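You operate a simulated robot arm through the tools that you are given. There is no shell and no other tool. Be economical: measure what you need, move in short steps, check, and stop when the job is done.

Carry out the task below with a simulated two-armed robot. There is one attempt and no reset: what you move stays moved.

## Task
Uncover the red gearbox top and tighten its plug and breather.
Fine: both hands take the white cover to the waiting bay; the gearbox top goes to the work bay and is held there as each one turns.

The check looks at the end state, three seconds after you hand in, the way a careful person would. Anything else that was tipped, shoved, dropped, spilled or broken makes it a failure. A push-on lid holds only when it is set on centred and level and pressed home; a screw cap is set on level and turned clockwise until tight.

## Robot
Two 7-joint arms with two-finger parallel grippers on one trunk, on a base that drives. Base frame: it is fixed to the floor where the robot stands at the start and does not move with it; the origin is under the middle of the robot, x ahead of it, y to its left, z up. Readings come in mm, degrees, newtons and seconds.
The left shoulder is at the start at [70, 163, 1170], the right one opposite. With the tool pointing down near the work surface each hand reaches from about 380 to 880 mm from the robot's upright axis, wherever it stands, measured 20 degrees to its own side. Places, roughly: breather of the red gearbox top [500, -100, 800]; oil plug of the red gearbox top [500, -200, 800]; waiting bay [500, 800, 800]; work bay [500, 300, 800]. Payload 3.43 kg a hand.
The TCP of each hand is the grasp point between the finger pads, 34 mm short of the fingertips. In the tool frame z runs along the fingers and y along their closing line. Largest opening 128 mm; finger width 24, thickness 12; the body of the gripper, 48 by 130 mm, starts 96 mm behind the TCP.
Orientation is that of the tool frame in the base frame, as a unit quaternion [w, x, y, z]. With the fingers straight down and closing along the base's y, the tool's x points along the base's -x, its y along +y and its z along -z.

## Interface
- The arms move only by the tool send_rows. It takes "left_steps", "right_steps" or both (then of equal length, played together; a hand with none holds still); each is a list of rows, each a list of 3 entries, a list of its own where there are three numbers: the gripper command, from -1 (shut) to 1 (fully open), values between in proportion, then the shift along the base's x, y, z in mm, then the turn, a rotation vector about the base's x, y, z in degrees. In form: [[hand, [tx, ty, tz], [ax, ay, az]], ...]. A call has 1 to 12 rows; each row shifts and turns the commanded pose from where the row before left it. Rows are played at 5 a second. More than 50 mm and 8.6 degrees between two rows, or a gripper value outside its range, and nothing of the call is played. Where a pose cannot be reached the arm comes as near as it can. A force on the tool above 40 N (or 10 N above the force at the start of the call, whichever is more), or a blocked arm, ends the call early, and 0.2 s more pass. Each finger travels about 153 mm/s and halts on what it meets, pressing with about 42 N; the grip force reading is that of the motor and also rises with nothing between the fingers. The clock runs only during rows and for 0.2 s after the last one: add rows that do not move to give the fingers time. The reply holds the time, the measured pose of the TCP, the force on the tool along the base axes, the opening and the grip force, in the units named above and with some noise, with the torque about the TCP (base axes, N m) and any sound that the robot's microphone picked up, and new pictures: "show" is both (left out), scene, wrist or none (wrist: the cameras of the hands that moved).
- Cameras (640 x 400 px; columns grow to the right, rows downward): "scene" is now at [123.2, -9.9, 1362.5]; the picture's right is [-0.04, -1.00, 0.00], its down [-0.75, 0.03, -0.67] and it looks along [0.67, -0.03, -0.75] (base axes); focal length 214 px, centre (320, 200). "left" rides on the left gripper at [76, 11, -160] in its tool frame; the picture's right is [-0.15, 0.99, 0.00], its down [-0.88, -0.13, -0.46] and it looks along [-0.45, -0.07, 0.89] (tool axes); focal length 234 px, centre (320, 200). "right" rides on the right gripper at [76, -11, -160] in its tool frame; the picture's right is [0.15, 0.99, 0.00], its down [-0.88, 0.13, -0.46] and it looks along [-0.45, 0.07, 0.89] (tool axes); focal length 234 px, centre (320, 200). There is no depth. A picture from a camera that has moved, and an enlarged one, comes with that camera's place and axes in the base frame and with its lens. The place of the scene camera against the robot may be out by one fixed shift of up to 25 mm in any direction.
- move_column(by): slides the trunk up (or, below 0, down) by that many mm; the arms and the scene camera ride with it, the base frame stays. It gives what a move gives, with no picture.
- roll_base(legs): drives the robot by 1 to 6 legs, each [ahead, left, turn to the left] in mm, mm and degrees, along the robot's own axes; the way and the turn of a leg run together, so that a leg with both is an arc; at most 1500 mm and 180 degrees a leg. The arms and the cameras ride along, it lands a little off, and it stops where it bumps. It gives what a move gives, and a new picture of the scene camera.
- aim_head(pan, tilt): turns the head with the scene camera to pan (to the left, within 86 degrees either way) and tilt (down, from -29 to 69), counted from straight ahead of the robot. It gives what a move gives, and a new picture of the scene camera.
- zoom(camera, box): a new picture of the part [left, top, right, bottom] of that camera's present view, enlarged. No time passes.
- hand_in(): hands the job in; it is judged then, once.

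Go step by step. Nothing tells you exact positions but the pictures and the camera data: compare them with the known pose of the tool, close in by small moves and look again before you grip or let go. The budget is 120 turns and 260 pictures, counting those below and the enlarged ones. Unless the task says otherwise, let go and move clear before handing in, and close with one line.

The tools are called as name(argument=value, ...) on one line, values as JSON. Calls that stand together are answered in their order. send_rows: Moves the arms, as the interface text tells. Its arguments: {"type":"object","properties":{"left_steps":{"type":"array","items":{"type":"array"}},"right_steps":{"type":"array","items":{"type":"array"}},"show":{"type":"string","enum":["both","scene","wrist","none"]}},"required":[]} The other tools are called the same way: move_column (by) slides the trunk up or down; roll_base (legs) drives the base; aim_head (pan, tilt) turns the head that bears the scene camera; zoom (camera, box) takes an enlarged picture of a part of a camera's view; hand_in () hands the job in.

At the start:

```text
time: 0.0
left_tcp_pos: [501.8, 143.9, 1158.0]
left_tcp_rot: [0.0, 0.0, 1.0, 0.0]
left_wrist_force: [-0.2, 0.8, 0.8]
left_moment: [-0.01, 0.01, 0.0]
left_gripper_width: 128.2
left_grip_force: 0.1
right_tcp_pos: [462.5, -240.1, 1129.6]
right_tcp_rot: [0.0, 0.0, 1.0, -0.001]
right_wrist_force: [0.8, 0.0, 0.5]
right_moment: [0.0, -0.02, -0.01]
right_gripper_width: 128.0
right_grip_force: 0.1
trunk travel left (down, up): [-650.0, 290.0]
robot x, y, heading: [2.2, 1.8, -0.1]
head pan, tilt: [-2.3, 48.2]
```

scene: 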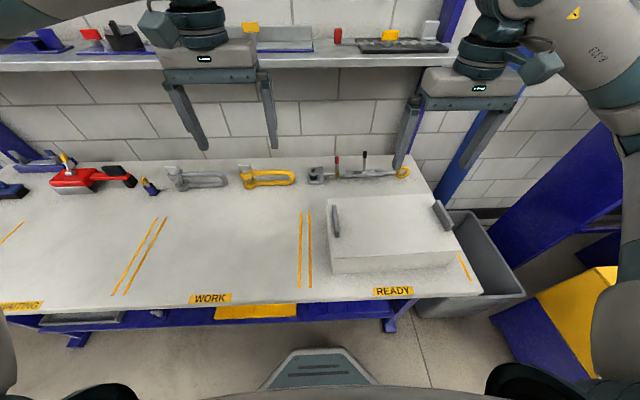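
right: 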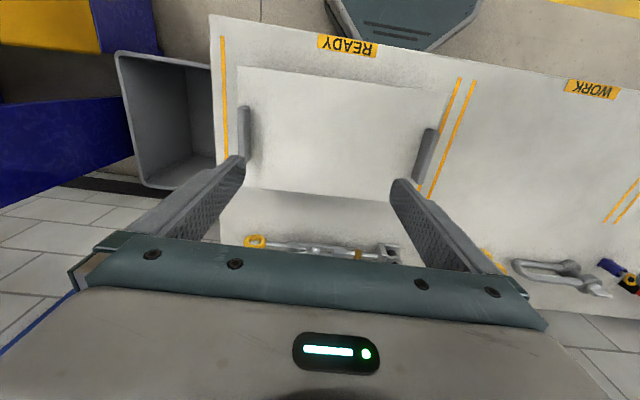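
left: 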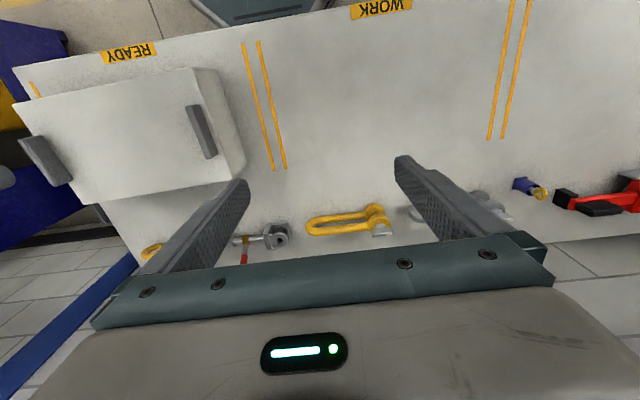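

I see the white cover at the READY bay with a grey handle on each side; the gearbox top is beneath it. I'll look closer at it first.

zoom(camera="scene", box=[300, 160, 500, 310])

zoom(camera="right", box=[200, 0, 480, 270])

aim_head(pan=40, tilt=45)

```text
2.67 times, centred on (400, 235) of scene
camera zoom: at [123.2, -9.9, 1362.5], right [-0.04, -1.0, 0.0], down [-0.75, 0.03, -0.67], along [0.67, -0.03, -0.75], focal length 572 px, centre (107, 107)
```

zoom: 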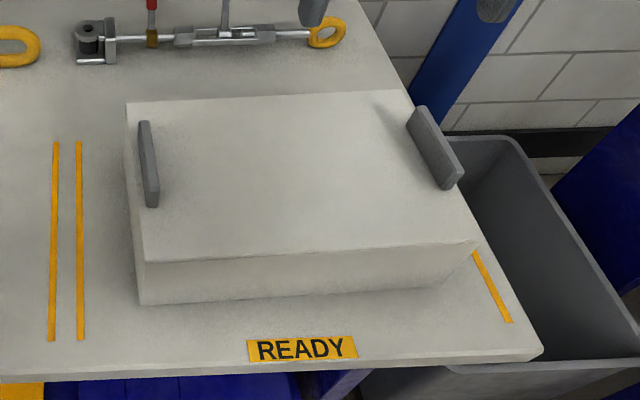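

```text
1.48 times, centred on (340, 135) of right
camera zoom: at [387.4, -251.8, 1288.5], right [-0.15, 0.99, 0.0], down [0.88, 0.13, 0.46], along [0.45, 0.07, -0.89], focal length 347 px, centre (290, 296)
```

zoom: 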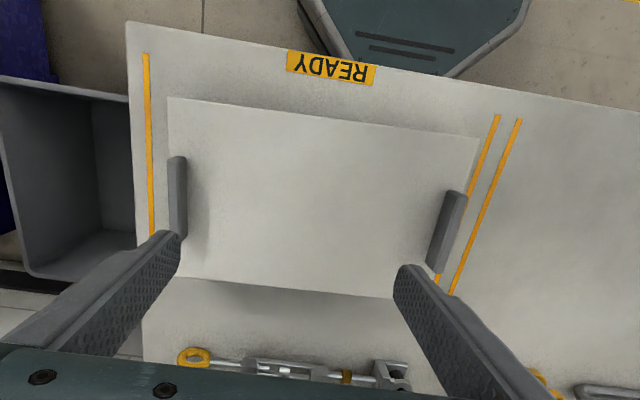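

```text
time: 1.1
left_tcp_pos: [501.9, 142.8, 1157.4]
left_tcp_rot: [-0.001, 0.0, 1.0, -0.001]
left_wrist_force: [0.4, 0.4, 0.1]
left_moment: [0.01, -0.02, 0.01]
left_gripper_width: 128.1
left_grip_force: 0.1
right_tcp_pos: [462.9, -239.9, 1128.9]
right_tcp_rot: [-0.001, 0.0, 1.0, 0.0]
right_wrist_force: [0.0, -0.3, -0.7]
right_moment: [-0.06, 0.01, 0.0]
right_gripper_width: 128.1
right_grip_force: 0.0
trunk travel left (down, up): [-650.0, 290.0]
robot x, y, heading: [0.5, -1.6, -0.1]
head pan, tilt: [40.0, 45.0]
camera scene: at [107.0, 45.5, 1367.0], right [0.64, -0.77, 0.0], down [-0.54, -0.45, -0.71], along [0.54, 0.45, -0.71], focal length 214 px, centre (320, 200)
```

scene: 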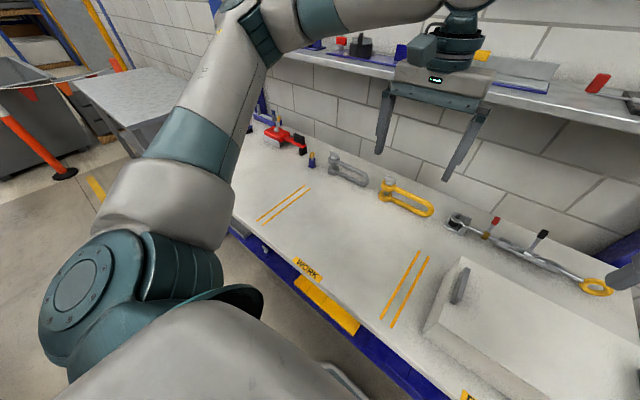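

The cover spans roughly x 380–585, y −45…−380, top z≈877, with upright handles near its two y-ends. I check the waiting bay and the drive path, then view the cover better.

aim_head(pan=85, tilt=40)

aim_head(pan=58, tilt=30)

aim_head(pan=-15, tilt=50)

```text
time: 2.2
left_tcp_pos: [500.6, 142.3, 1157.8]
left_tcp_rot: [0.001, 0.0, 1.0, 0.0]
left_wrist_force: [0.8, -0.6, -0.3]
left_moment: [-0.02, 0.04, 0.01]
left_gripper_width: 127.9
left_grip_force: 0.1
right_tcp_pos: [463.4, -240.0, 1128.8]
right_tcp_rot: [0.0, 0.0, 1.0, 0.0]
right_wrist_force: [-0.5, 0.4, 0.4]
right_moment: [-0.03, 0.02, 0.01]
right_gripper_width: 128.0
right_grip_force: 0.1
trunk travel left (down, up): [-650.0, 290.0]
robot x, y, heading: [0.3, 1.9, 0.1]
head pan, tilt: [85.0, 40.0]
camera scene: at [52.1, 78.0, 1374.2], right [1.0, -0.09, 0.0], down [-0.06, -0.64, -0.77], along [0.07, 0.76, -0.64], focal length 214 px, centre (320, 200)
```

scene: 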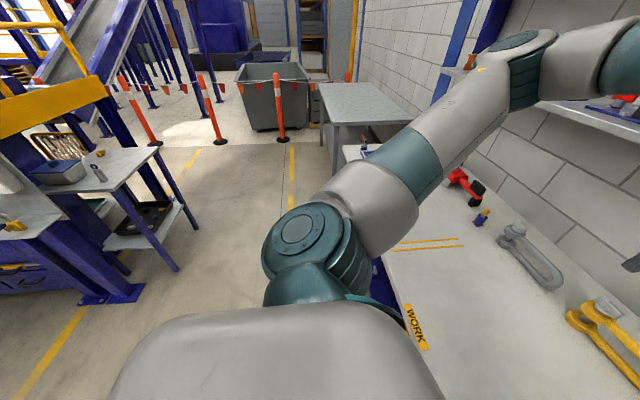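

```text
time: 3.1
left_tcp_pos: [501.2, 142.4, 1158.6]
left_tcp_rot: [0.001, 0.001, 1.0, 0.001]
left_wrist_force: [-0.4, -0.6, -0.3]
left_moment: [-0.02, 0.02, -0.01]
left_gripper_width: 127.9
left_grip_force: 0.0
right_tcp_pos: [462.4, -240.9, 1128.1]
right_tcp_rot: [0.0, -0.001, 1.0, 0.0]
right_wrist_force: [-0.1, -0.3, -0.1]
right_moment: [0.03, 0.01, 0.0]
right_gripper_width: 128.2
right_grip_force: 0.1
trunk travel left (down, up): [-650.0, 290.0]
robot x, y, heading: [1.3, -1.9, -0.1]
head pan, tilt: [58.0, 30.0]
camera scene: at [92.5, 70.0, 1389.6], right [0.85, -0.53, 0.0], down [-0.26, -0.42, -0.87], along [0.46, 0.73, -0.5], focal length 214 px, centre (320, 200)
```

scene: 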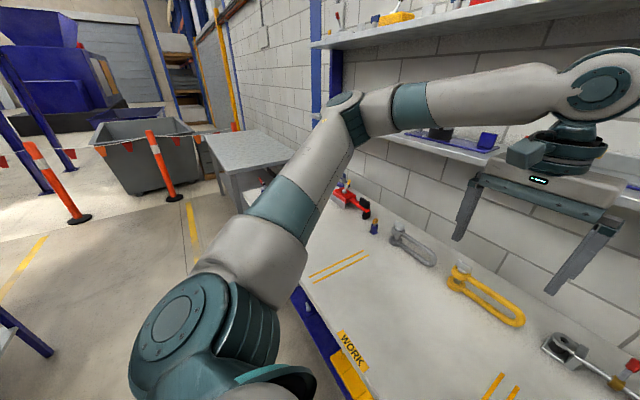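

```text
time: 4.6
left_tcp_pos: [502.2, 143.3, 1157.1]
left_tcp_rot: [0.0, 0.0, 1.0, 0.0]
left_wrist_force: [0.4, 0.6, -0.3]
left_moment: [0.0, -0.01, -0.01]
left_gripper_width: 128.0
left_grip_force: 0.1
right_tcp_pos: [463.6, -240.2, 1128.6]
right_tcp_rot: [0.0, 0.0, 1.0, 0.0]
right_wrist_force: [0.2, 0.2, -0.3]
right_moment: [0.0, 0.01, 0.01]
right_gripper_width: 127.9
right_grip_force: 0.1
trunk travel left (down, up): [-650.0, 290.0]
robot x, y, heading: [1.7, 0.3, 0.1]
head pan, tilt: [-15.0, 50.0]
camera scene: at [119.0, -26.6, 1360.1], right [-0.26, -0.97, 0.0], down [-0.74, 0.2, -0.64], along [0.62, -0.17, -0.77], focal length 214 px, centre (320, 200)
```

scene: 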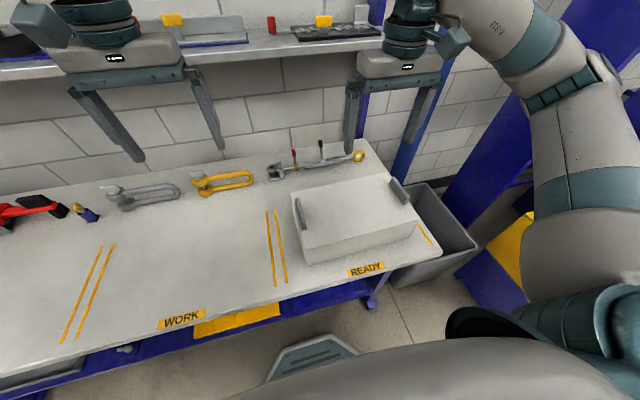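

Aisle to the left is clear. I bring both open hands high over the two handles (about x 475, y −64 and −357) and look with the wrist cameras.

send_rows(left_steps=[[1, [-6, -40, -28], [0, 0, 0]], [1, [-6, -42, -30], [0, 0, 0]], [1, [-5, -42, -30], [0, 0, 0]], [1, [-5, -42, -30], [0, 0, 0]], [1, [-5, -41, -30], [0, 0, 0]], [1, [0, 0, 0], [0, 0, 0]]], right_steps=[[1, [2, -24, -24], [0, 0, 0]], [1, [2, -24, -24], [0, 0, 0]], [1, [3, -23, -24], [0, 0, 0]], [1, [3, -23, -24], [0, 0, 0]], [1, [2, -23, -23], [0, 0, 0]], [1, [0, 0, 0], [0, 0, 0]]])

```text
refused: row 2 steps farther than a row can; nothing moved
```

send_rows(left_steps=[[1, [-5, -35, -25], [0, 0, 0]], [1, [-5, -35, -25], [0, 0, 0]], [1, [-5, -35, -25], [0, 0, 0]], [1, [-4, -34, -25], [0, 0, 0]], [1, [-4, -34, -24], [0, 0, 0]], [1, [-4, -34, -24], [0, 0, 0]], [1, [0, 0, 0], [0, 0, 0]]], right_steps=[[1, [2, -24, -24], [0, 0, 0]], [1, [2, -24, -24], [0, 0, 0]], [1, [3, -23, -24], [0, 0, 0]], [1, [3, -23, -24], [0, 0, 0]], [1, [2, -23, -23], [0, 0, 0]], [1, [0, 0, 0], [0, 0, 0]], [1, [0, 0, 0], [0, 0, 0]]])

```text
time: 6.2
left_tcp_pos: [474.9, -66.2, 1010.2]
left_tcp_rot: [0.001, 0.0, 1.0, 0.0]
left_wrist_force: [-0.5, 0.1, 0.2]
left_moment: [-0.01, 0.01, -0.01]
left_gripper_width: 128.0
left_grip_force: 0.0
right_tcp_pos: [473.5, -356.4, 1008.7]
right_tcp_rot: [0.0, 0.0, 1.0, 0.0]
right_wrist_force: [-0.7, -0.2, 0.4]
right_moment: [0.01, -0.03, 0.0]
right_gripper_width: 128.2
right_grip_force: 0.0
trunk travel left (down, up): [-650.0, 290.0]
robot x, y, heading: [3.2, 1.3, 0.0]
head pan, tilt: [-15.0, 50.0]
camera scene: at [118.5, -25.9, 1360.1], right [-0.26, -0.97, 0.0], down [-0.74, 0.2, -0.64], along [0.62, -0.17, -0.77], focal length 214 px, centre (320, 200)
camera right: at [398.2, -367.7, 1169.4], right [-0.15, 0.99, 0.0], down [0.88, 0.13, 0.46], along [0.45, 0.07, -0.89], focal length 234 px, centre (320, 200)
camera left: at [397.9, -54.4, 1169.5], right [0.14, 0.99, 0.0], down [0.88, -0.13, 0.46], along [0.45, -0.07, -0.89], focal length 234 px, centre (320, 200)
```

scene: 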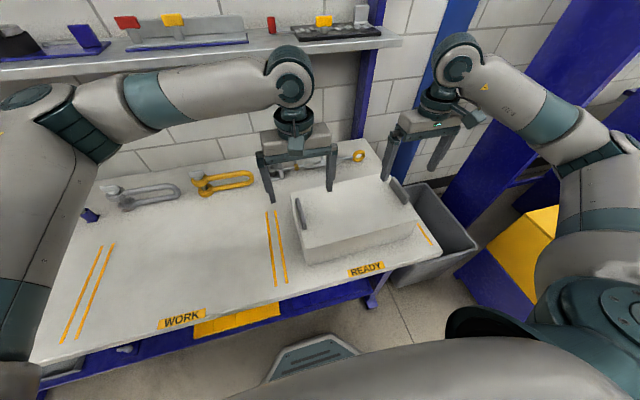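
right: 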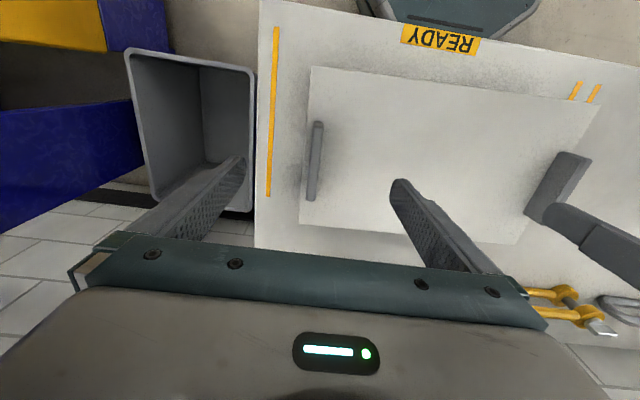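
left: 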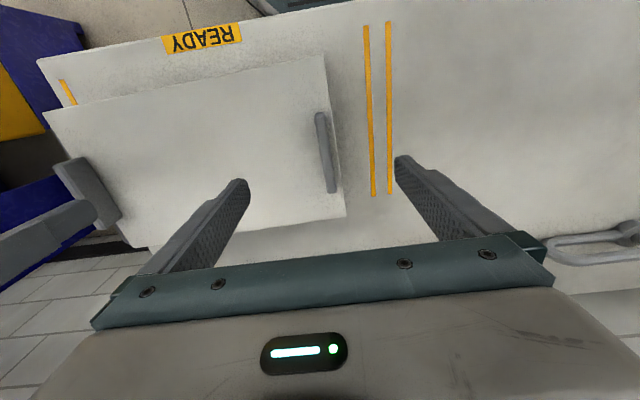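

Both hands hover over the handles; I zoom to measure the handles.

zoom(camera="left", box=[240, 40, 400, 240])

zoom(camera="right", box=[240, 50, 400, 250])

zoom(camera="scene", box=[240, 130, 480, 280])

```text
2.00 times, centred on (320, 140) of left
camera zoom: at [397.9, -54.4, 1169.5], right [0.14, 0.99, 0.0], down [0.88, -0.13, 0.46], along [0.45, -0.07, -0.89], focal length 468 px, centre (320, 320)
```

zoom: 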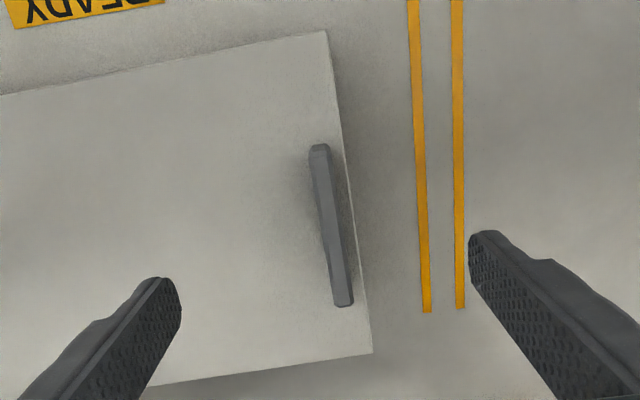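

```text
2.00 times, centred on (320, 150) of right
camera zoom: at [398.2, -367.7, 1169.4], right [-0.15, 0.99, 0.0], down [0.88, 0.13, 0.46], along [0.45, 0.07, -0.89], focal length 468 px, centre (320, 300)
```

zoom: 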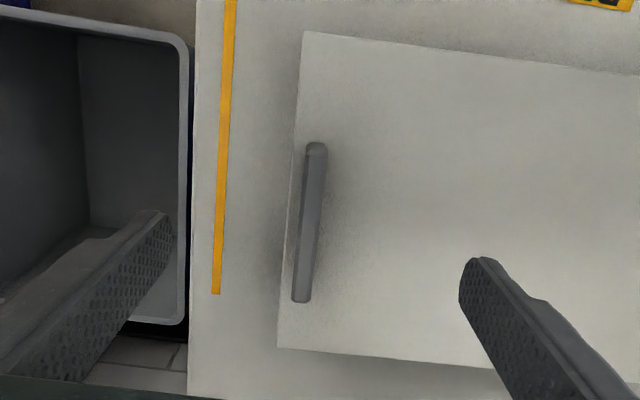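

```text
2.67 times, centred on (360, 205) of scene
camera zoom: at [118.5, -25.9, 1360.1], right [-0.26, -0.97, 0.0], down [-0.74, 0.2, -0.64], along [0.62, -0.17, -0.77], focal length 572 px, centre (213, 187)
```

zoom: 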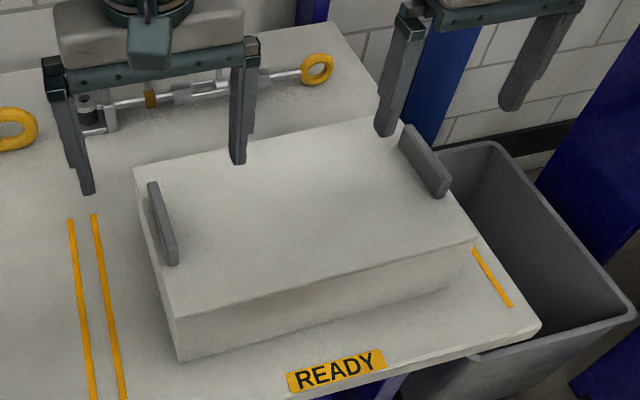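

Handle centres are about (472,−60) and (483,−361), cover yaw about +2°, handle tops ≈ z 917. I align the hands and descend near them.

send_rows(left_steps=[[1, [-3, 6, 0], [0, 0, 2]], [1, [0, 0, -40], [0, 0, 0]], [1, [0, 0, -40], [0, 0, 0]], [1, [0, 0, 0], [0, 0, 0]]], right_steps=[[1, [9, -5, 0], [0, 0, 2]], [1, [0, 0, -40], [0, 0, 0]], [1, [0, 0, -40], [0, 0, 0]], [1, [0, 0, 0], [0, 0, 0]]])

zoom(camera="scene", box=[240, 130, 480, 280])

```text
time: 7.2
left_tcp_pos: [470.1, -57.4, 931.1]
left_tcp_rot: [0.0, -0.017, 1.0, 0.001]
left_wrist_force: [-0.6, -0.1, 0.2]
left_moment: [0.01, 0.0, -0.01]
left_gripper_width: 127.9
left_grip_force: 0.1
right_tcp_pos: [483.6, -362.3, 929.7]
right_tcp_rot: [0.0, -0.018, 1.0, 0.0]
right_wrist_force: [0.5, 0.0, 0.7]
right_moment: [0.03, -0.02, -0.01]
right_gripper_width: 127.9
right_grip_force: 0.0
trunk travel left (down, up): [-650.0, 290.0]
robot x, y, heading: [-1.5, 1.4, 0.0]
head pan, tilt: [-15.0, 50.0]
camera scene: at [118.4, -26.4, 1360.2], right [-0.26, -0.97, 0.0], down [-0.74, 0.2, -0.64], along [0.62, -0.17, -0.77], focal length 214 px, centre (320, 200)
camera right: at [408.4, -376.1, 1089.3], right [-0.18, 0.98, 0.0], down [0.88, 0.16, 0.46], along [0.45, 0.08, -0.89], focal length 234 px, centre (320, 200)
camera left: at [392.9, -48.9, 1090.6], right [0.11, 0.99, 0.0], down [0.88, -0.1, 0.46], along [0.45, -0.05, -0.89], focal length 234 px, centre (320, 200)
```

scene: 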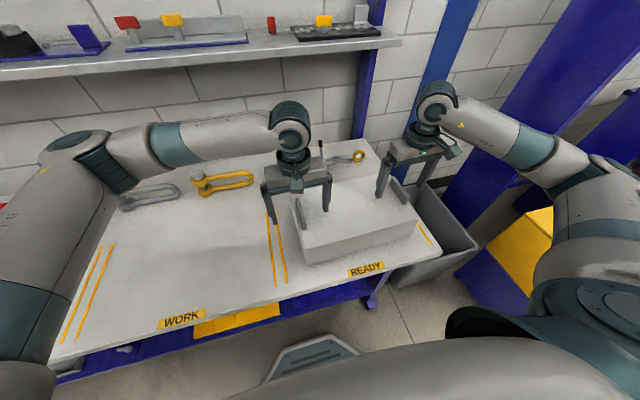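
right: 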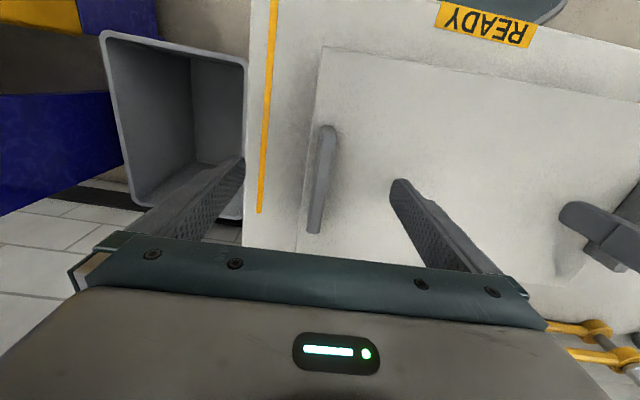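
left: 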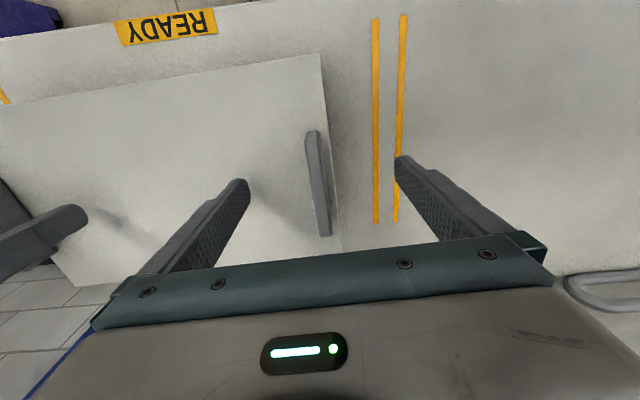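

```text
2.67 times, centred on (360, 205) of scene
camera zoom: at [118.4, -26.4, 1360.2], right [-0.26, -0.97, 0.0], down [-0.74, 0.2, -0.64], along [0.62, -0.17, -0.77], focal length 572 px, centre (213, 187)
```

zoom: 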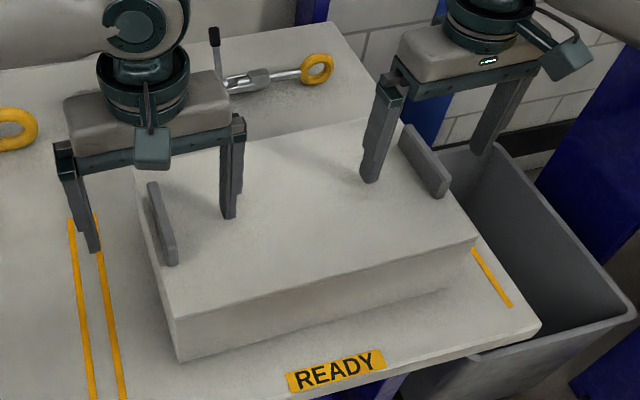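

Alignment is good. I lower ~13 mm more and close both hands together.

send_rows(left_steps=[[1, [0, 0, -8], [0, 0, 0]], [1, [0, 0, -6], [0, 0, 0]], [1, [0, 0, 0], [0, 0, 0]]], right_steps=[[1, [0, 0, -8], [0, 0, 0]], [1, [0, 0, -5], [0, 0, 0]], [1, [0, 0, 0], [0, 0, 0]]], show="none")

zoom(camera="scene", box=[255, 150, 455, 275])

```text
time: 8.0
left_tcp_pos: [471.0, -58.3, 918.4]
left_tcp_rot: [0.001, -0.018, 1.0, -0.001]
left_wrist_force: [3.0, -0.8, 12.8]
left_moment: [-0.99, -0.08, 0.27]
left_gripper_width: 127.9
left_grip_force: 0.0
right_tcp_pos: [483.7, -361.6, 918.6]
right_tcp_rot: [0.001, -0.017, 1.0, 0.0]
right_wrist_force: [4.6, -0.5, 15.5]
right_moment: [0.94, 0.06, -0.29]
right_gripper_width: 127.5
right_grip_force: 0.0
trunk travel left (down, up): [-650.0, 290.0]
robot x, y, heading: [-1.7, 0.6, -0.0]
head pan, tilt: [-15.0, 50.0]
```

```text
3.20 times, centred on (355, 212) of scene
camera zoom: at [117.6, -26.0, 1360.7], right [-0.26, -0.97, 0.0], down [-0.74, 0.2, -0.64], along [0.62, -0.17, -0.77], focal length 686 px, centre (208, 160)
```

zoom: 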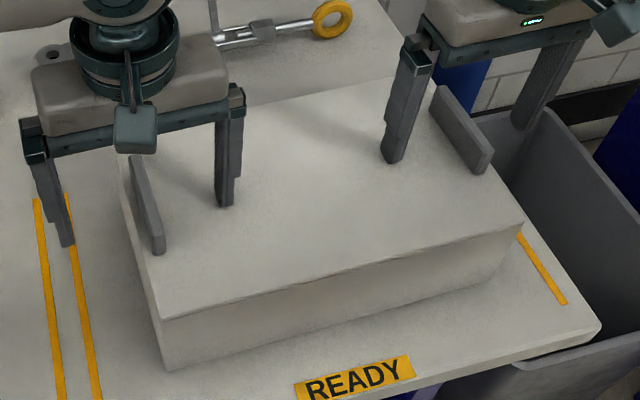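

The inner fingertips touched the cover top (≈z 884). I raise 5 mm and close gently.

send_rows(left_steps=[[1, [0, 0, 5], [0, 0, 0]], [0.2, [0, 0, 0], [0, 0, 0]], [-0.4, [0, 0, 0], [0, 0, 0]], [-1, [0, 0, 0], [0, 0, 0]], [-1, [0, 0, 0], [0, 0, 0]], [-1, [0, 0, 0], [0, 0, 0]], [-1, [0, 0, 0], [0, 0, 0]]], right_steps=[[1, [0, 0, 5], [0, 0, 0]], [0.2, [0, 0, 0], [0, 0, 0]], [-0.4, [0, 0, 0], [0, 0, 0]], [-1, [0, 0, 0], [0, 0, 0]], [-1, [0, 0, 0], [0, 0, 0]], [-1, [0, 0, 0], [0, 0, 0]], [-1, [0, 0, 0], [0, 0, 0]]], show="scene")

```text
time: 9.6
left_tcp_pos: [472.3, -59.6, 921.2]
left_tcp_rot: [-0.001, -0.017, 1.0, -0.001]
left_wrist_force: [-1.3, -18.9, 0.4]
left_moment: [0.09, -0.22, -0.31]
left_gripper_width: 11.6
left_grip_force: 42.1
right_tcp_pos: [482.1, -360.6, 920.4]
right_tcp_rot: [0.0, -0.018, 1.0, 0.001]
right_wrist_force: [1.6, 20.1, 0.1]
right_moment: [0.16, 0.22, -0.35]
right_gripper_width: 11.5
right_grip_force: 41.7
trunk travel left (down, up): [-650.0, 290.0]
robot x, y, heading: [-1.2, 0.0, -0.1]
head pan, tilt: [-15.0, 50.0]
camera scene: at [119.4, -26.9, 1360.0], right [-0.26, -0.97, 0.0], down [-0.74, 0.2, -0.64], along [0.62, -0.17, -0.77], focal length 214 px, centre (320, 200)
```

scene: 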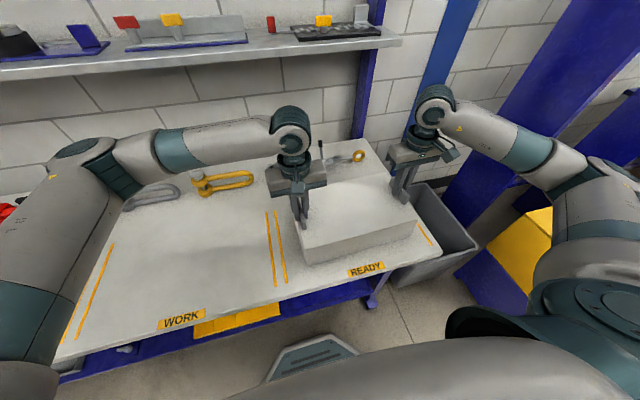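

Both handles are gripped (11.5 mm plates). I relieve the small inward pull and lift slowly.

send_rows(left_steps=[[-1, [0, -1.5, 0], [0, 0, 0]], [-1, [0, 0, 5], [0, 0, 0]], [-1, [0, 0, 10], [0, 0, 0]], [-1, [0, 0, 15], [0, 0, 0]], [-1, [0, 0, 0], [0, 0, 0]]], right_steps=[[-1, [0, 1.5, 0], [0, 0, 0]], [-1, [0, 0, 5], [0, 0, 0]], [-1, [0, 0, 10], [0, 0, 0]], [-1, [0, 0, 15], [0, 0, 0]], [-1, [0, 0, 0], [0, 0, 0]]], show="scene")

```text
time: 10.8
left_tcp_pos: [471.6, -60.3, 950.4]
left_tcp_rot: [0.0, -0.017, 1.0, 0.001]
left_wrist_force: [-3.1, 2.0, 0.6]
left_moment: [-0.5, 0.2, -0.5]
left_gripper_width: 11.5
left_grip_force: 42.0
right_tcp_pos: [482.1, -362.9, 950.5]
right_tcp_rot: [0.0, -0.017, 1.0, -0.001]
right_wrist_force: [3.5, -3.1, -4.4]
right_moment: [-0.19, -0.22, -0.32]
right_gripper_width: 11.4
right_grip_force: 42.3
trunk travel left (down, up): [-650.0, 290.0]
robot x, y, heading: [-0.2, -3.7, 0.0]
head pan, tilt: [-15.0, 50.0]
camera scene: at [119.6, -27.0, 1360.0], right [-0.26, -0.97, 0.0], down [-0.74, 0.2, -0.64], along [0.62, -0.17, -0.77], focal length 214 px, centre (320, 200)
```

scene: 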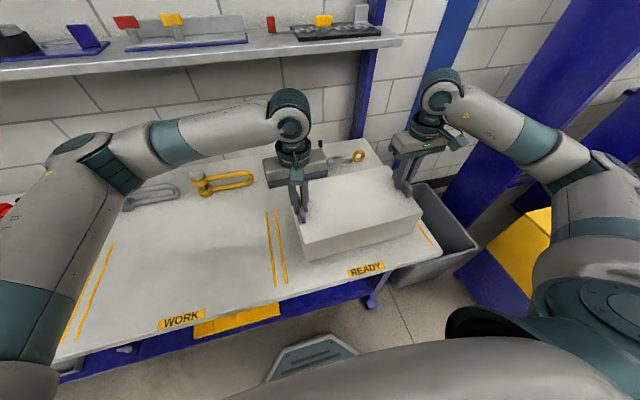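

The cover lifts level. I raise it another 120 mm.

send_rows(left_steps=[[-1, [0, 0, 20], [0, 0, 0]], [-1, [0, 0, 20], [0, 0, 0]], [-1, [0, 0, 20], [0, 0, 0]], [-1, [0, 0, 20], [0, 0, 0]], [-1, [0, 0, 20], [0, 0, 0]], [-1, [0, 0, 20], [0, 0, 0]], [-1, [0, 0, 0], [0, 0, 0]]], right_steps=[[-1, [0, 0, 20], [0, 0, 0]], [-1, [0, 0, 20], [0, 0, 0]], [-1, [0, 0, 20], [0, 0, 0]], [-1, [0, 0, 20], [0, 0, 0]], [-1, [0, 0, 20], [0, 0, 0]], [-1, [0, 0, 20], [0, 0, 0]], [-1, [0, 0, 0], [0, 0, 0]]], show="scene")

```text
time: 12.4
left_tcp_pos: [470.8, -57.7, 1072.1]
left_tcp_rot: [0.0, -0.017, 1.0, 0.0]
left_wrist_force: [-0.8, -8.0, -2.9]
left_moment: [0.07, -0.15, -0.27]
left_gripper_width: 11.4
left_grip_force: 42.9
right_tcp_pos: [485.7, -361.2, 1071.9]
right_tcp_rot: [-0.001, -0.018, 1.0, 0.001]
right_wrist_force: [1.2, 9.5, -2.0]
right_moment: [-0.06, 0.21, -0.32]
right_gripper_width: 11.6
right_grip_force: 42.6
trunk travel left (down, up): [-650.0, 290.0]
robot x, y, heading: [-0.7, -1.5, -0.0]
head pan, tilt: [-15.0, 50.0]
camera scene: at [119.9, -27.2, 1359.9], right [-0.26, -0.97, 0.0], down [-0.74, 0.2, -0.64], along [0.62, -0.17, -0.77], focal length 214 px, centre (320, 200)
```

scene: 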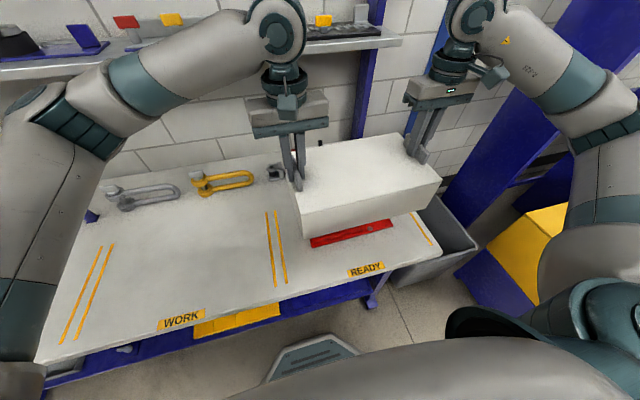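

The red gearbox top is revealed. I drive left with the cover held high.

roll_base(legs=[[0, 500, 0], [0, 470, 0]])

```text
time: 17.7
left_tcp_pos: [473.6, 907.5, 1072.6]
left_tcp_rot: [-0.001, -0.018, 1.0, -0.001]
left_wrist_force: [-0.5, -28.0, -2.2]
left_moment: [-0.24, 0.12, -0.24]
left_gripper_width: 11.2
left_grip_force: 41.8
right_tcp_pos: [485.8, 605.5, 1071.9]
right_tcp_rot: [-0.001, -0.017, 1.0, 0.0]
right_wrist_force: [0.4, 28.9, -2.0]
right_moment: [0.17, -0.08, -0.25]
right_gripper_width: 11.6
right_grip_force: 42.4
trunk travel left (down, up): [-650.0, 290.0]
robot x, y, heading: [2.1, 965.9, -0.0]
head pan, tilt: [-15.0, 50.0]
camera scene: at [122.0, 939.8, 1360.0], right [-0.26, -0.97, 0.0], down [-0.74, 0.2, -0.64], along [0.62, -0.17, -0.77], focal length 214 px, centre (320, 200)
```

scene: 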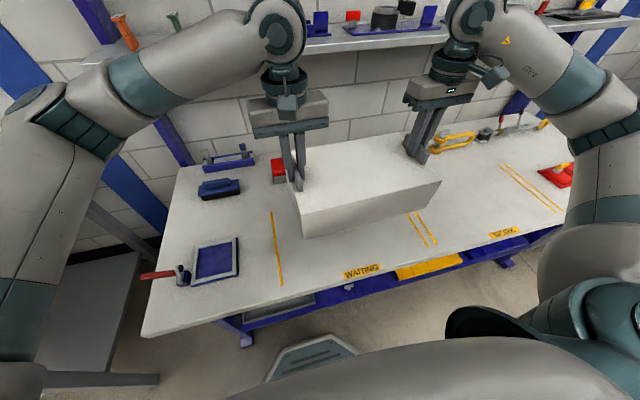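

The cover is centred over the waiting bay (lines at y≈524 and ≈984, cover centre y≈756), and the red tool lies behind x≈690. I lower it.

send_rows(left_steps=[[-1, [3, 4, -20], [0, 0, 0]], [-1, [3, 4, -20], [0, 0, 0]], [-1, [3, 0, -20], [0, 0, 0]], [-1, [0, 0, -20], [0, 0, 0]], [-1, [0, 0, -20], [0, 0, 0]], [-1, [0, 0, -20], [0, 0, 0]], [-1, [0, 0, -10], [0, 0, 0]], [-1, [0, 0, 0], [0, 0, 0]]], right_steps=[[-1, [3, 5, -20], [0, 0, 0]], [-1, [3, 5, -20], [0, 0, 0]], [-1, [3, 0, -20], [0, 0, 0]], [-1, [0, 0, -20], [0, 0, 0]], [-1, [0, 0, -20], [0, 0, 0]], [-1, [0, 0, -20], [0, 0, 0]], [-1, [0, 0, -10], [0, 0, 0]], [-1, [0, 0, 0], [0, 0, 0]]], show="scene")

```text
time: 19.5
left_tcp_pos: [483.9, 917.0, 941.8]
left_tcp_rot: [-0.001, -0.018, 1.0, -0.001]
left_wrist_force: [-2.8, 16.6, -1.0]
left_moment: [0.19, 0.37, -0.35]
left_gripper_width: 11.5
left_grip_force: 41.7
right_tcp_pos: [496.3, 615.3, 941.6]
right_tcp_rot: [0.0, -0.017, 1.0, 0.0]
right_wrist_force: [2.0, -16.4, -4.0]
right_moment: [-0.58, -0.37, -0.27]
right_gripper_width: 11.8
right_grip_force: 42.4
trunk travel left (down, up): [-650.0, 290.0]
robot x, y, heading: [1.4, 965.4, 0.2]
head pan, tilt: [-15.0, 50.0]
camera scene: at [121.8, 939.8, 1360.0], right [-0.26, -0.97, 0.0], down [-0.74, 0.2, -0.64], along [0.62, -0.17, -0.77], focal length 214 px, centre (320, 200)
```

scene: 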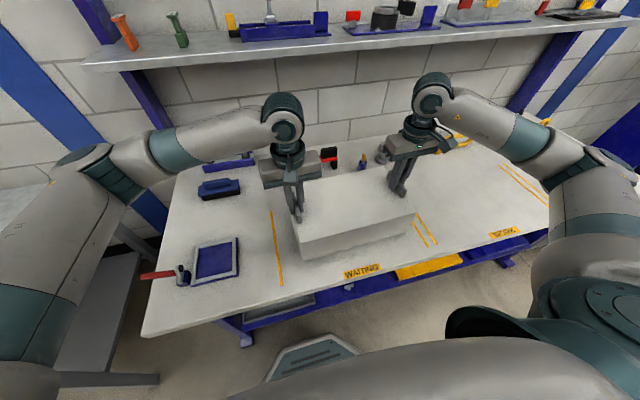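

zoom(camera="scene", box=[240, 130, 460, 290])

send_rows(left_steps=[[-1, [0, 0, -10], [0, 0, 0]], [-1, [0, 0, -6], [0, 0, 0]], [-1, [0, 0, -4], [0, 0, 0]], [-1, [0, 0, -2], [0, 0, 0]], [-1, [0, 0, 0], [0, 0, 0]]], right_steps=[[-1, [0, 0, -10], [0, 0, 0]], [-1, [0, 0, -6], [0, 0, 0]], [-1, [0, 0, -4], [0, 0, 0]], [-1, [0, 0, -2], [0, 0, 0]], [-1, [0, 0, 0], [0, 0, 0]]], show="scene")

```text
2.50 times, centred on (350, 210) of scene
camera zoom: at [121.8, 939.8, 1360.0], right [-0.26, -0.97, 0.0], down [-0.74, 0.2, -0.64], along [0.62, -0.17, -0.77], focal length 536 px, centre (245, 175)
```

zoom: 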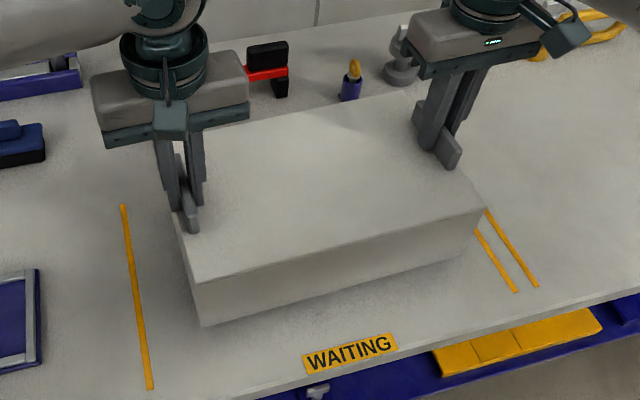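

```text
time: 20.7
left_tcp_pos: [482.6, 916.5, 921.9]
left_tcp_rot: [0.001, -0.018, 1.0, 0.0]
left_wrist_force: [0.2, 26.1, 21.9]
left_moment: [0.61, 1.16, -0.37]
left_gripper_width: 11.5
left_grip_force: 41.6
right_tcp_pos: [494.3, 615.3, 921.8]
right_tcp_rot: [0.001, -0.016, 1.0, 0.001]
right_wrist_force: [6.0, -29.1, 4.7]
right_moment: [-0.57, 0.83, -0.16]
right_gripper_width: 11.5
right_grip_force: 42.4
trunk travel left (down, up): [-650.0, 290.0]
robot x, y, heading: [3.3, 967.3, 0.2]
head pan, tilt: [-15.0, 50.0]
camera scene: at [120.6, 940.0, 1360.6], right [-0.26, -0.97, 0.0], down [-0.74, 0.2, -0.64], along [0.62, -0.17, -0.77], focal length 214 px, centre (320, 200)
```

scene: 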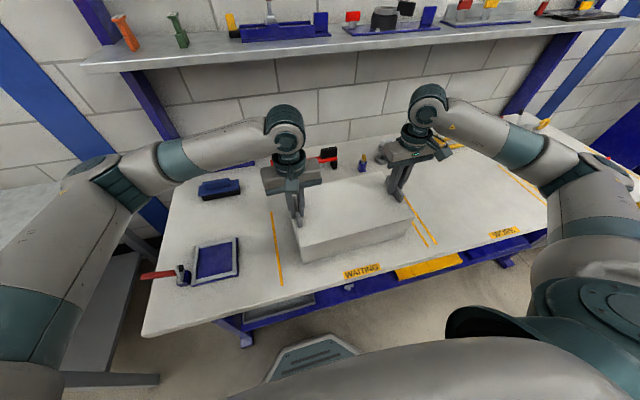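

The cover is on the table in the waiting bay. I release both handles and rise.

send_rows(left_steps=[[-0.6, [0, 0, 0], [0, 0, 0]], [-0.1, [0, 0, 1], [0, 0, 0]], [-0.1, [0, 0, 3], [0, 0, 0]], [-0.1, [0, 0, 20], [0, 0, 0]], [-0.1, [0, 0, 40], [0, 0, 0]], [-0.1, [0, 0, 40], [0, 0, 0]], [0.2, [0, 0, 40], [0, 0, 0]], [0.2, [0, 0, 0], [0, 0, 0]]], right_steps=[[-0.6, [0, 0, 0], [0, 0, 0]], [-0.1, [0, 0, 1], [0, 0, 0]], [-0.1, [0, 0, 3], [0, 0, 0]], [-0.1, [0, 0, 20], [0, 0, 0]], [-0.1, [0, 0, 40], [0, 0, 0]], [-0.1, [0, 0, 40], [0, 0, 0]], [0.2, [0, 0, 40], [0, 0, 0]], [0.2, [0, 0, 0], [0, 0, 0]]], show="scene")

zoom(camera="scene", box=[240, 130, 460, 290])

```text
time: 22.5
left_tcp_pos: [485.7, 913.4, 1063.4]
left_tcp_rot: [0.0, -0.018, 1.0, 0.0]
left_wrist_force: [0.0, 0.0, -0.2]
left_moment: [0.04, 0.03, 0.01]
left_gripper_width: 76.7
left_grip_force: 0.0
right_tcp_pos: [494.2, 615.7, 1064.6]
right_tcp_rot: [0.0, -0.017, 1.0, 0.001]
right_wrist_force: [0.8, -0.4, 0.5]
right_moment: [0.04, 0.03, -0.02]
right_gripper_width: 76.8
right_grip_force: 0.0
trunk travel left (down, up): [-650.0, 290.0]
robot x, y, heading: [4.6, 963.0, 0.1]
head pan, tilt: [-15.0, 50.0]
camera scene: at [122.5, 939.6, 1359.9], right [-0.26, -0.97, 0.0], down [-0.74, 0.2, -0.64], along [0.62, -0.17, -0.77], focal length 214 px, centre (320, 200)
```

scene: 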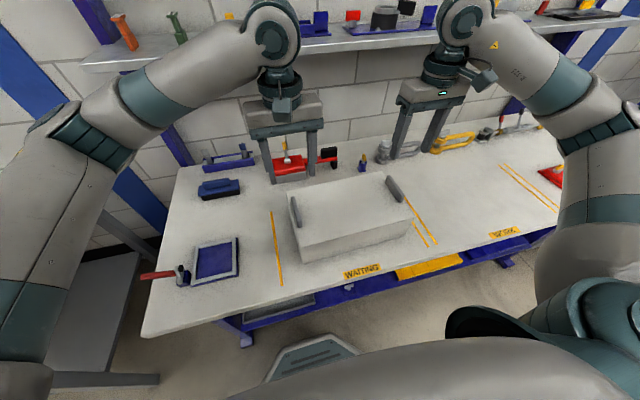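

```text
2.50 times, centred on (350, 210) of scene
camera zoom: at [122.5, 939.6, 1359.9], right [-0.26, -0.97, 0.0], down [-0.74, 0.2, -0.64], along [0.62, -0.17, -0.77], focal length 536 px, centre (245, 175)
```

zoom: 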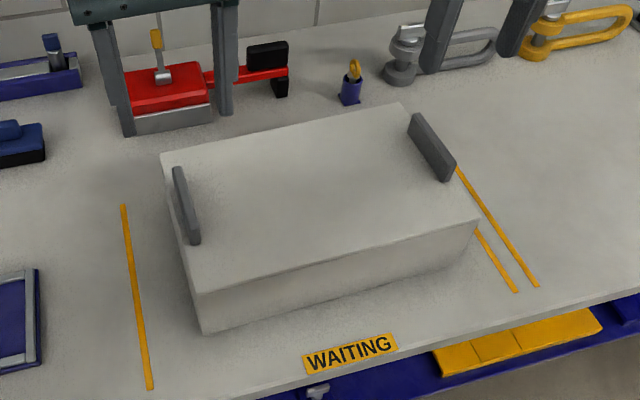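

The cover sits clean and upright within the waiting bay. I drive back to look at the gearbox top.

roll_base(legs=[[0, -500, 0], [0, -465, 0]])

zoom(camera="scene", box=[240, 140, 480, 290])

```text
time: 27.8
left_tcp_pos: [474.4, -59.7, 1062.6]
left_tcp_rot: [0.0, -0.009, 1.0, -0.001]
left_wrist_force: [-0.6, -0.1, 0.3]
left_moment: [0.02, 0.03, -0.01]
left_gripper_width: 76.8
left_grip_force: 0.0
right_tcp_pos: [477.3, -358.6, 1064.7]
right_tcp_rot: [0.001, -0.008, 1.0, 0.001]
right_wrist_force: [0.2, -0.1, 0.6]
right_moment: [0.0, 0.0, -0.02]
right_gripper_width: 76.8
right_grip_force: 0.1
trunk travel left (down, up): [-650.0, 290.0]
robot x, y, heading: [-6.0, 2.9, -1.1]
head pan, tilt: [-15.0, 50.0]
camera scene: at [112.1, -28.2, 1360.1], right [-0.28, -0.96, 0.0], down [-0.74, 0.21, -0.64], along [0.62, -0.18, -0.77], focal length 214 px, centre (320, 200)
```

scene: 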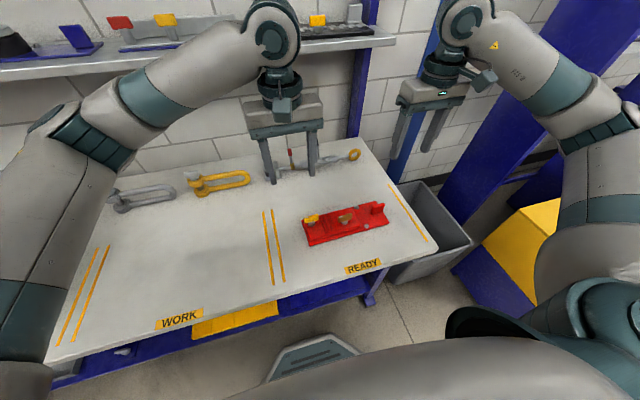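

```text
2.67 times, centred on (360, 215) of scene
camera zoom: at [112.1, -28.2, 1360.1], right [-0.28, -0.96, 0.0], down [-0.74, 0.21, -0.64], along [0.62, -0.18, -0.77], focal length 572 px, centre (213, 160)
```

zoom: 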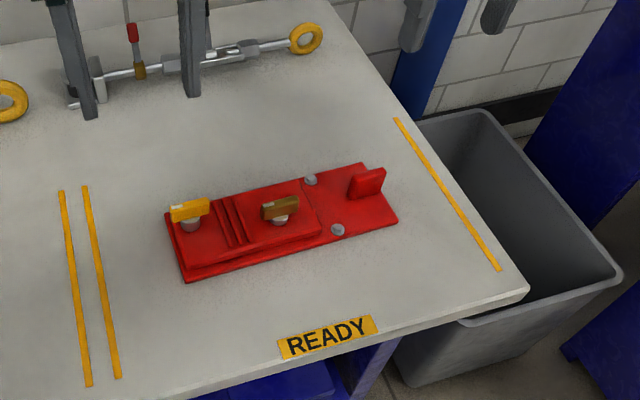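

The gearbox top has a yellow breather wing, a brown plug wing, and a red upright lug at the right end to hold it. I look with the wrist cameras, closer.

send_rows(left_steps=[[0.2, [0, 0, 20], [0, 0, 0]], [0.2, [0, 20, 20], [0, 0, 0]], [0.2, [0, 0, 0], [0, 0, 0]]], right_steps=[[1, [0, 20, -40], [0, 0, 0]], [1, [0, 20, -40], [0, 0, 0]], [1, [0, 0, 0], [0, 0, 0]]])

zoom(camera="right", box=[220, 40, 540, 240])

zoom(camera="left", box=[120, 40, 440, 240])

```text
time: 28.6
left_tcp_pos: [473.4, -40.0, 1104.7]
left_tcp_rot: [-0.001, -0.009, 1.0, -0.001]
left_wrist_force: [-0.1, -0.9, -0.7]
left_moment: [-0.02, 0.01, 0.01]
left_gripper_width: 76.7
left_grip_force: 0.0
right_tcp_pos: [477.8, -319.8, 985.6]
right_tcp_rot: [0.001, -0.008, 1.0, 0.001]
right_wrist_force: [0.4, 0.1, -0.3]
right_moment: [0.01, 0.02, -0.03]
right_gripper_width: 127.9
right_grip_force: 0.1
trunk travel left (down, up): [-650.0, 290.0]
robot x, y, heading: [-4.2, 3.1, -1.0]
head pan, tilt: [-15.0, 50.0]
camera scene: at [111.8, -29.0, 1360.1], right [-0.28, -0.96, 0.0], down [-0.74, 0.21, -0.64], along [0.62, -0.18, -0.77], focal length 214 px, centre (320, 200)
camera right: at [401.8, -333.0, 1145.5], right [-0.16, 0.99, 0.0], down [0.88, 0.14, 0.46], along [0.45, 0.08, -0.89], focal length 234 px, centre (320, 200)
camera left: at [396.8, -29.4, 1264.3], right [0.13, 0.99, 0.0], down [0.88, -0.11, 0.46], along [0.45, -0.06, -0.89], focal length 234 px, centre (320, 200)
```

scene: 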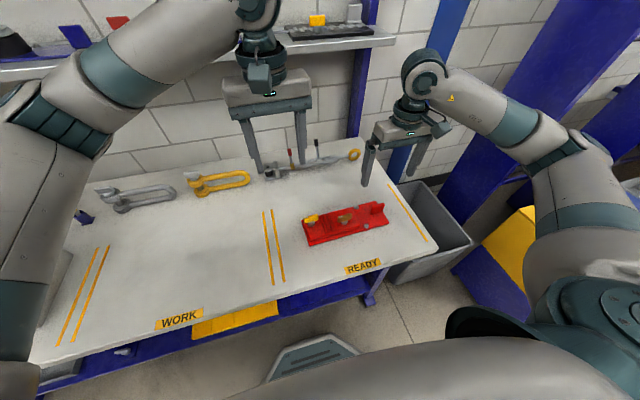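
right: 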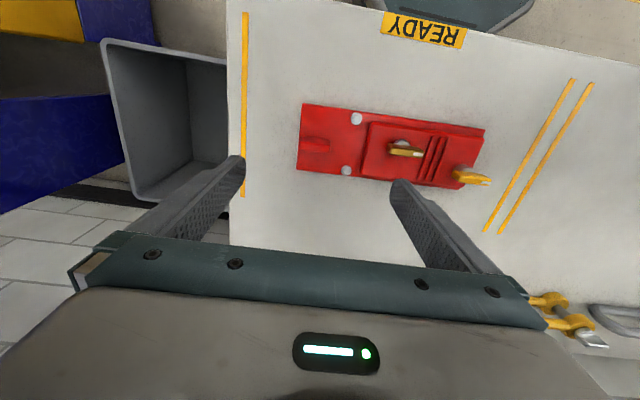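
left: 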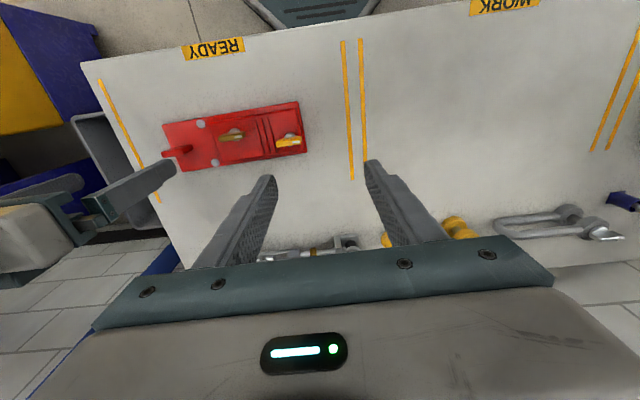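

```text
2.00 times, centred on (380, 140) of right
camera zoom: at [401.8, -333.0, 1145.5], right [-0.16, 0.99, 0.0], down [0.88, 0.14, 0.46], along [0.45, 0.08, -0.89], focal length 468 px, centre (200, 320)
```

zoom: 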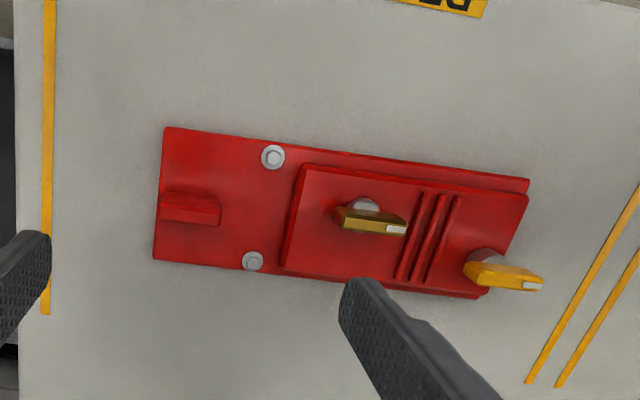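

```text
2.00 times, centred on (280, 140) of left
camera zoom: at [396.8, -29.4, 1264.3], right [0.13, 0.99, 0.0], down [0.88, -0.11, 0.46], along [0.45, -0.06, -0.89], focal length 468 px, centre (400, 320)
```

zoom: 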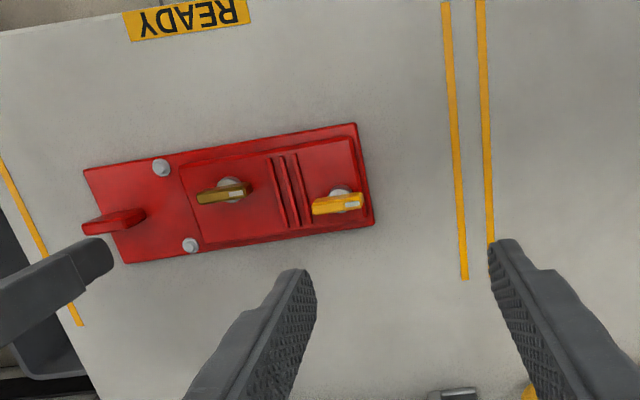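

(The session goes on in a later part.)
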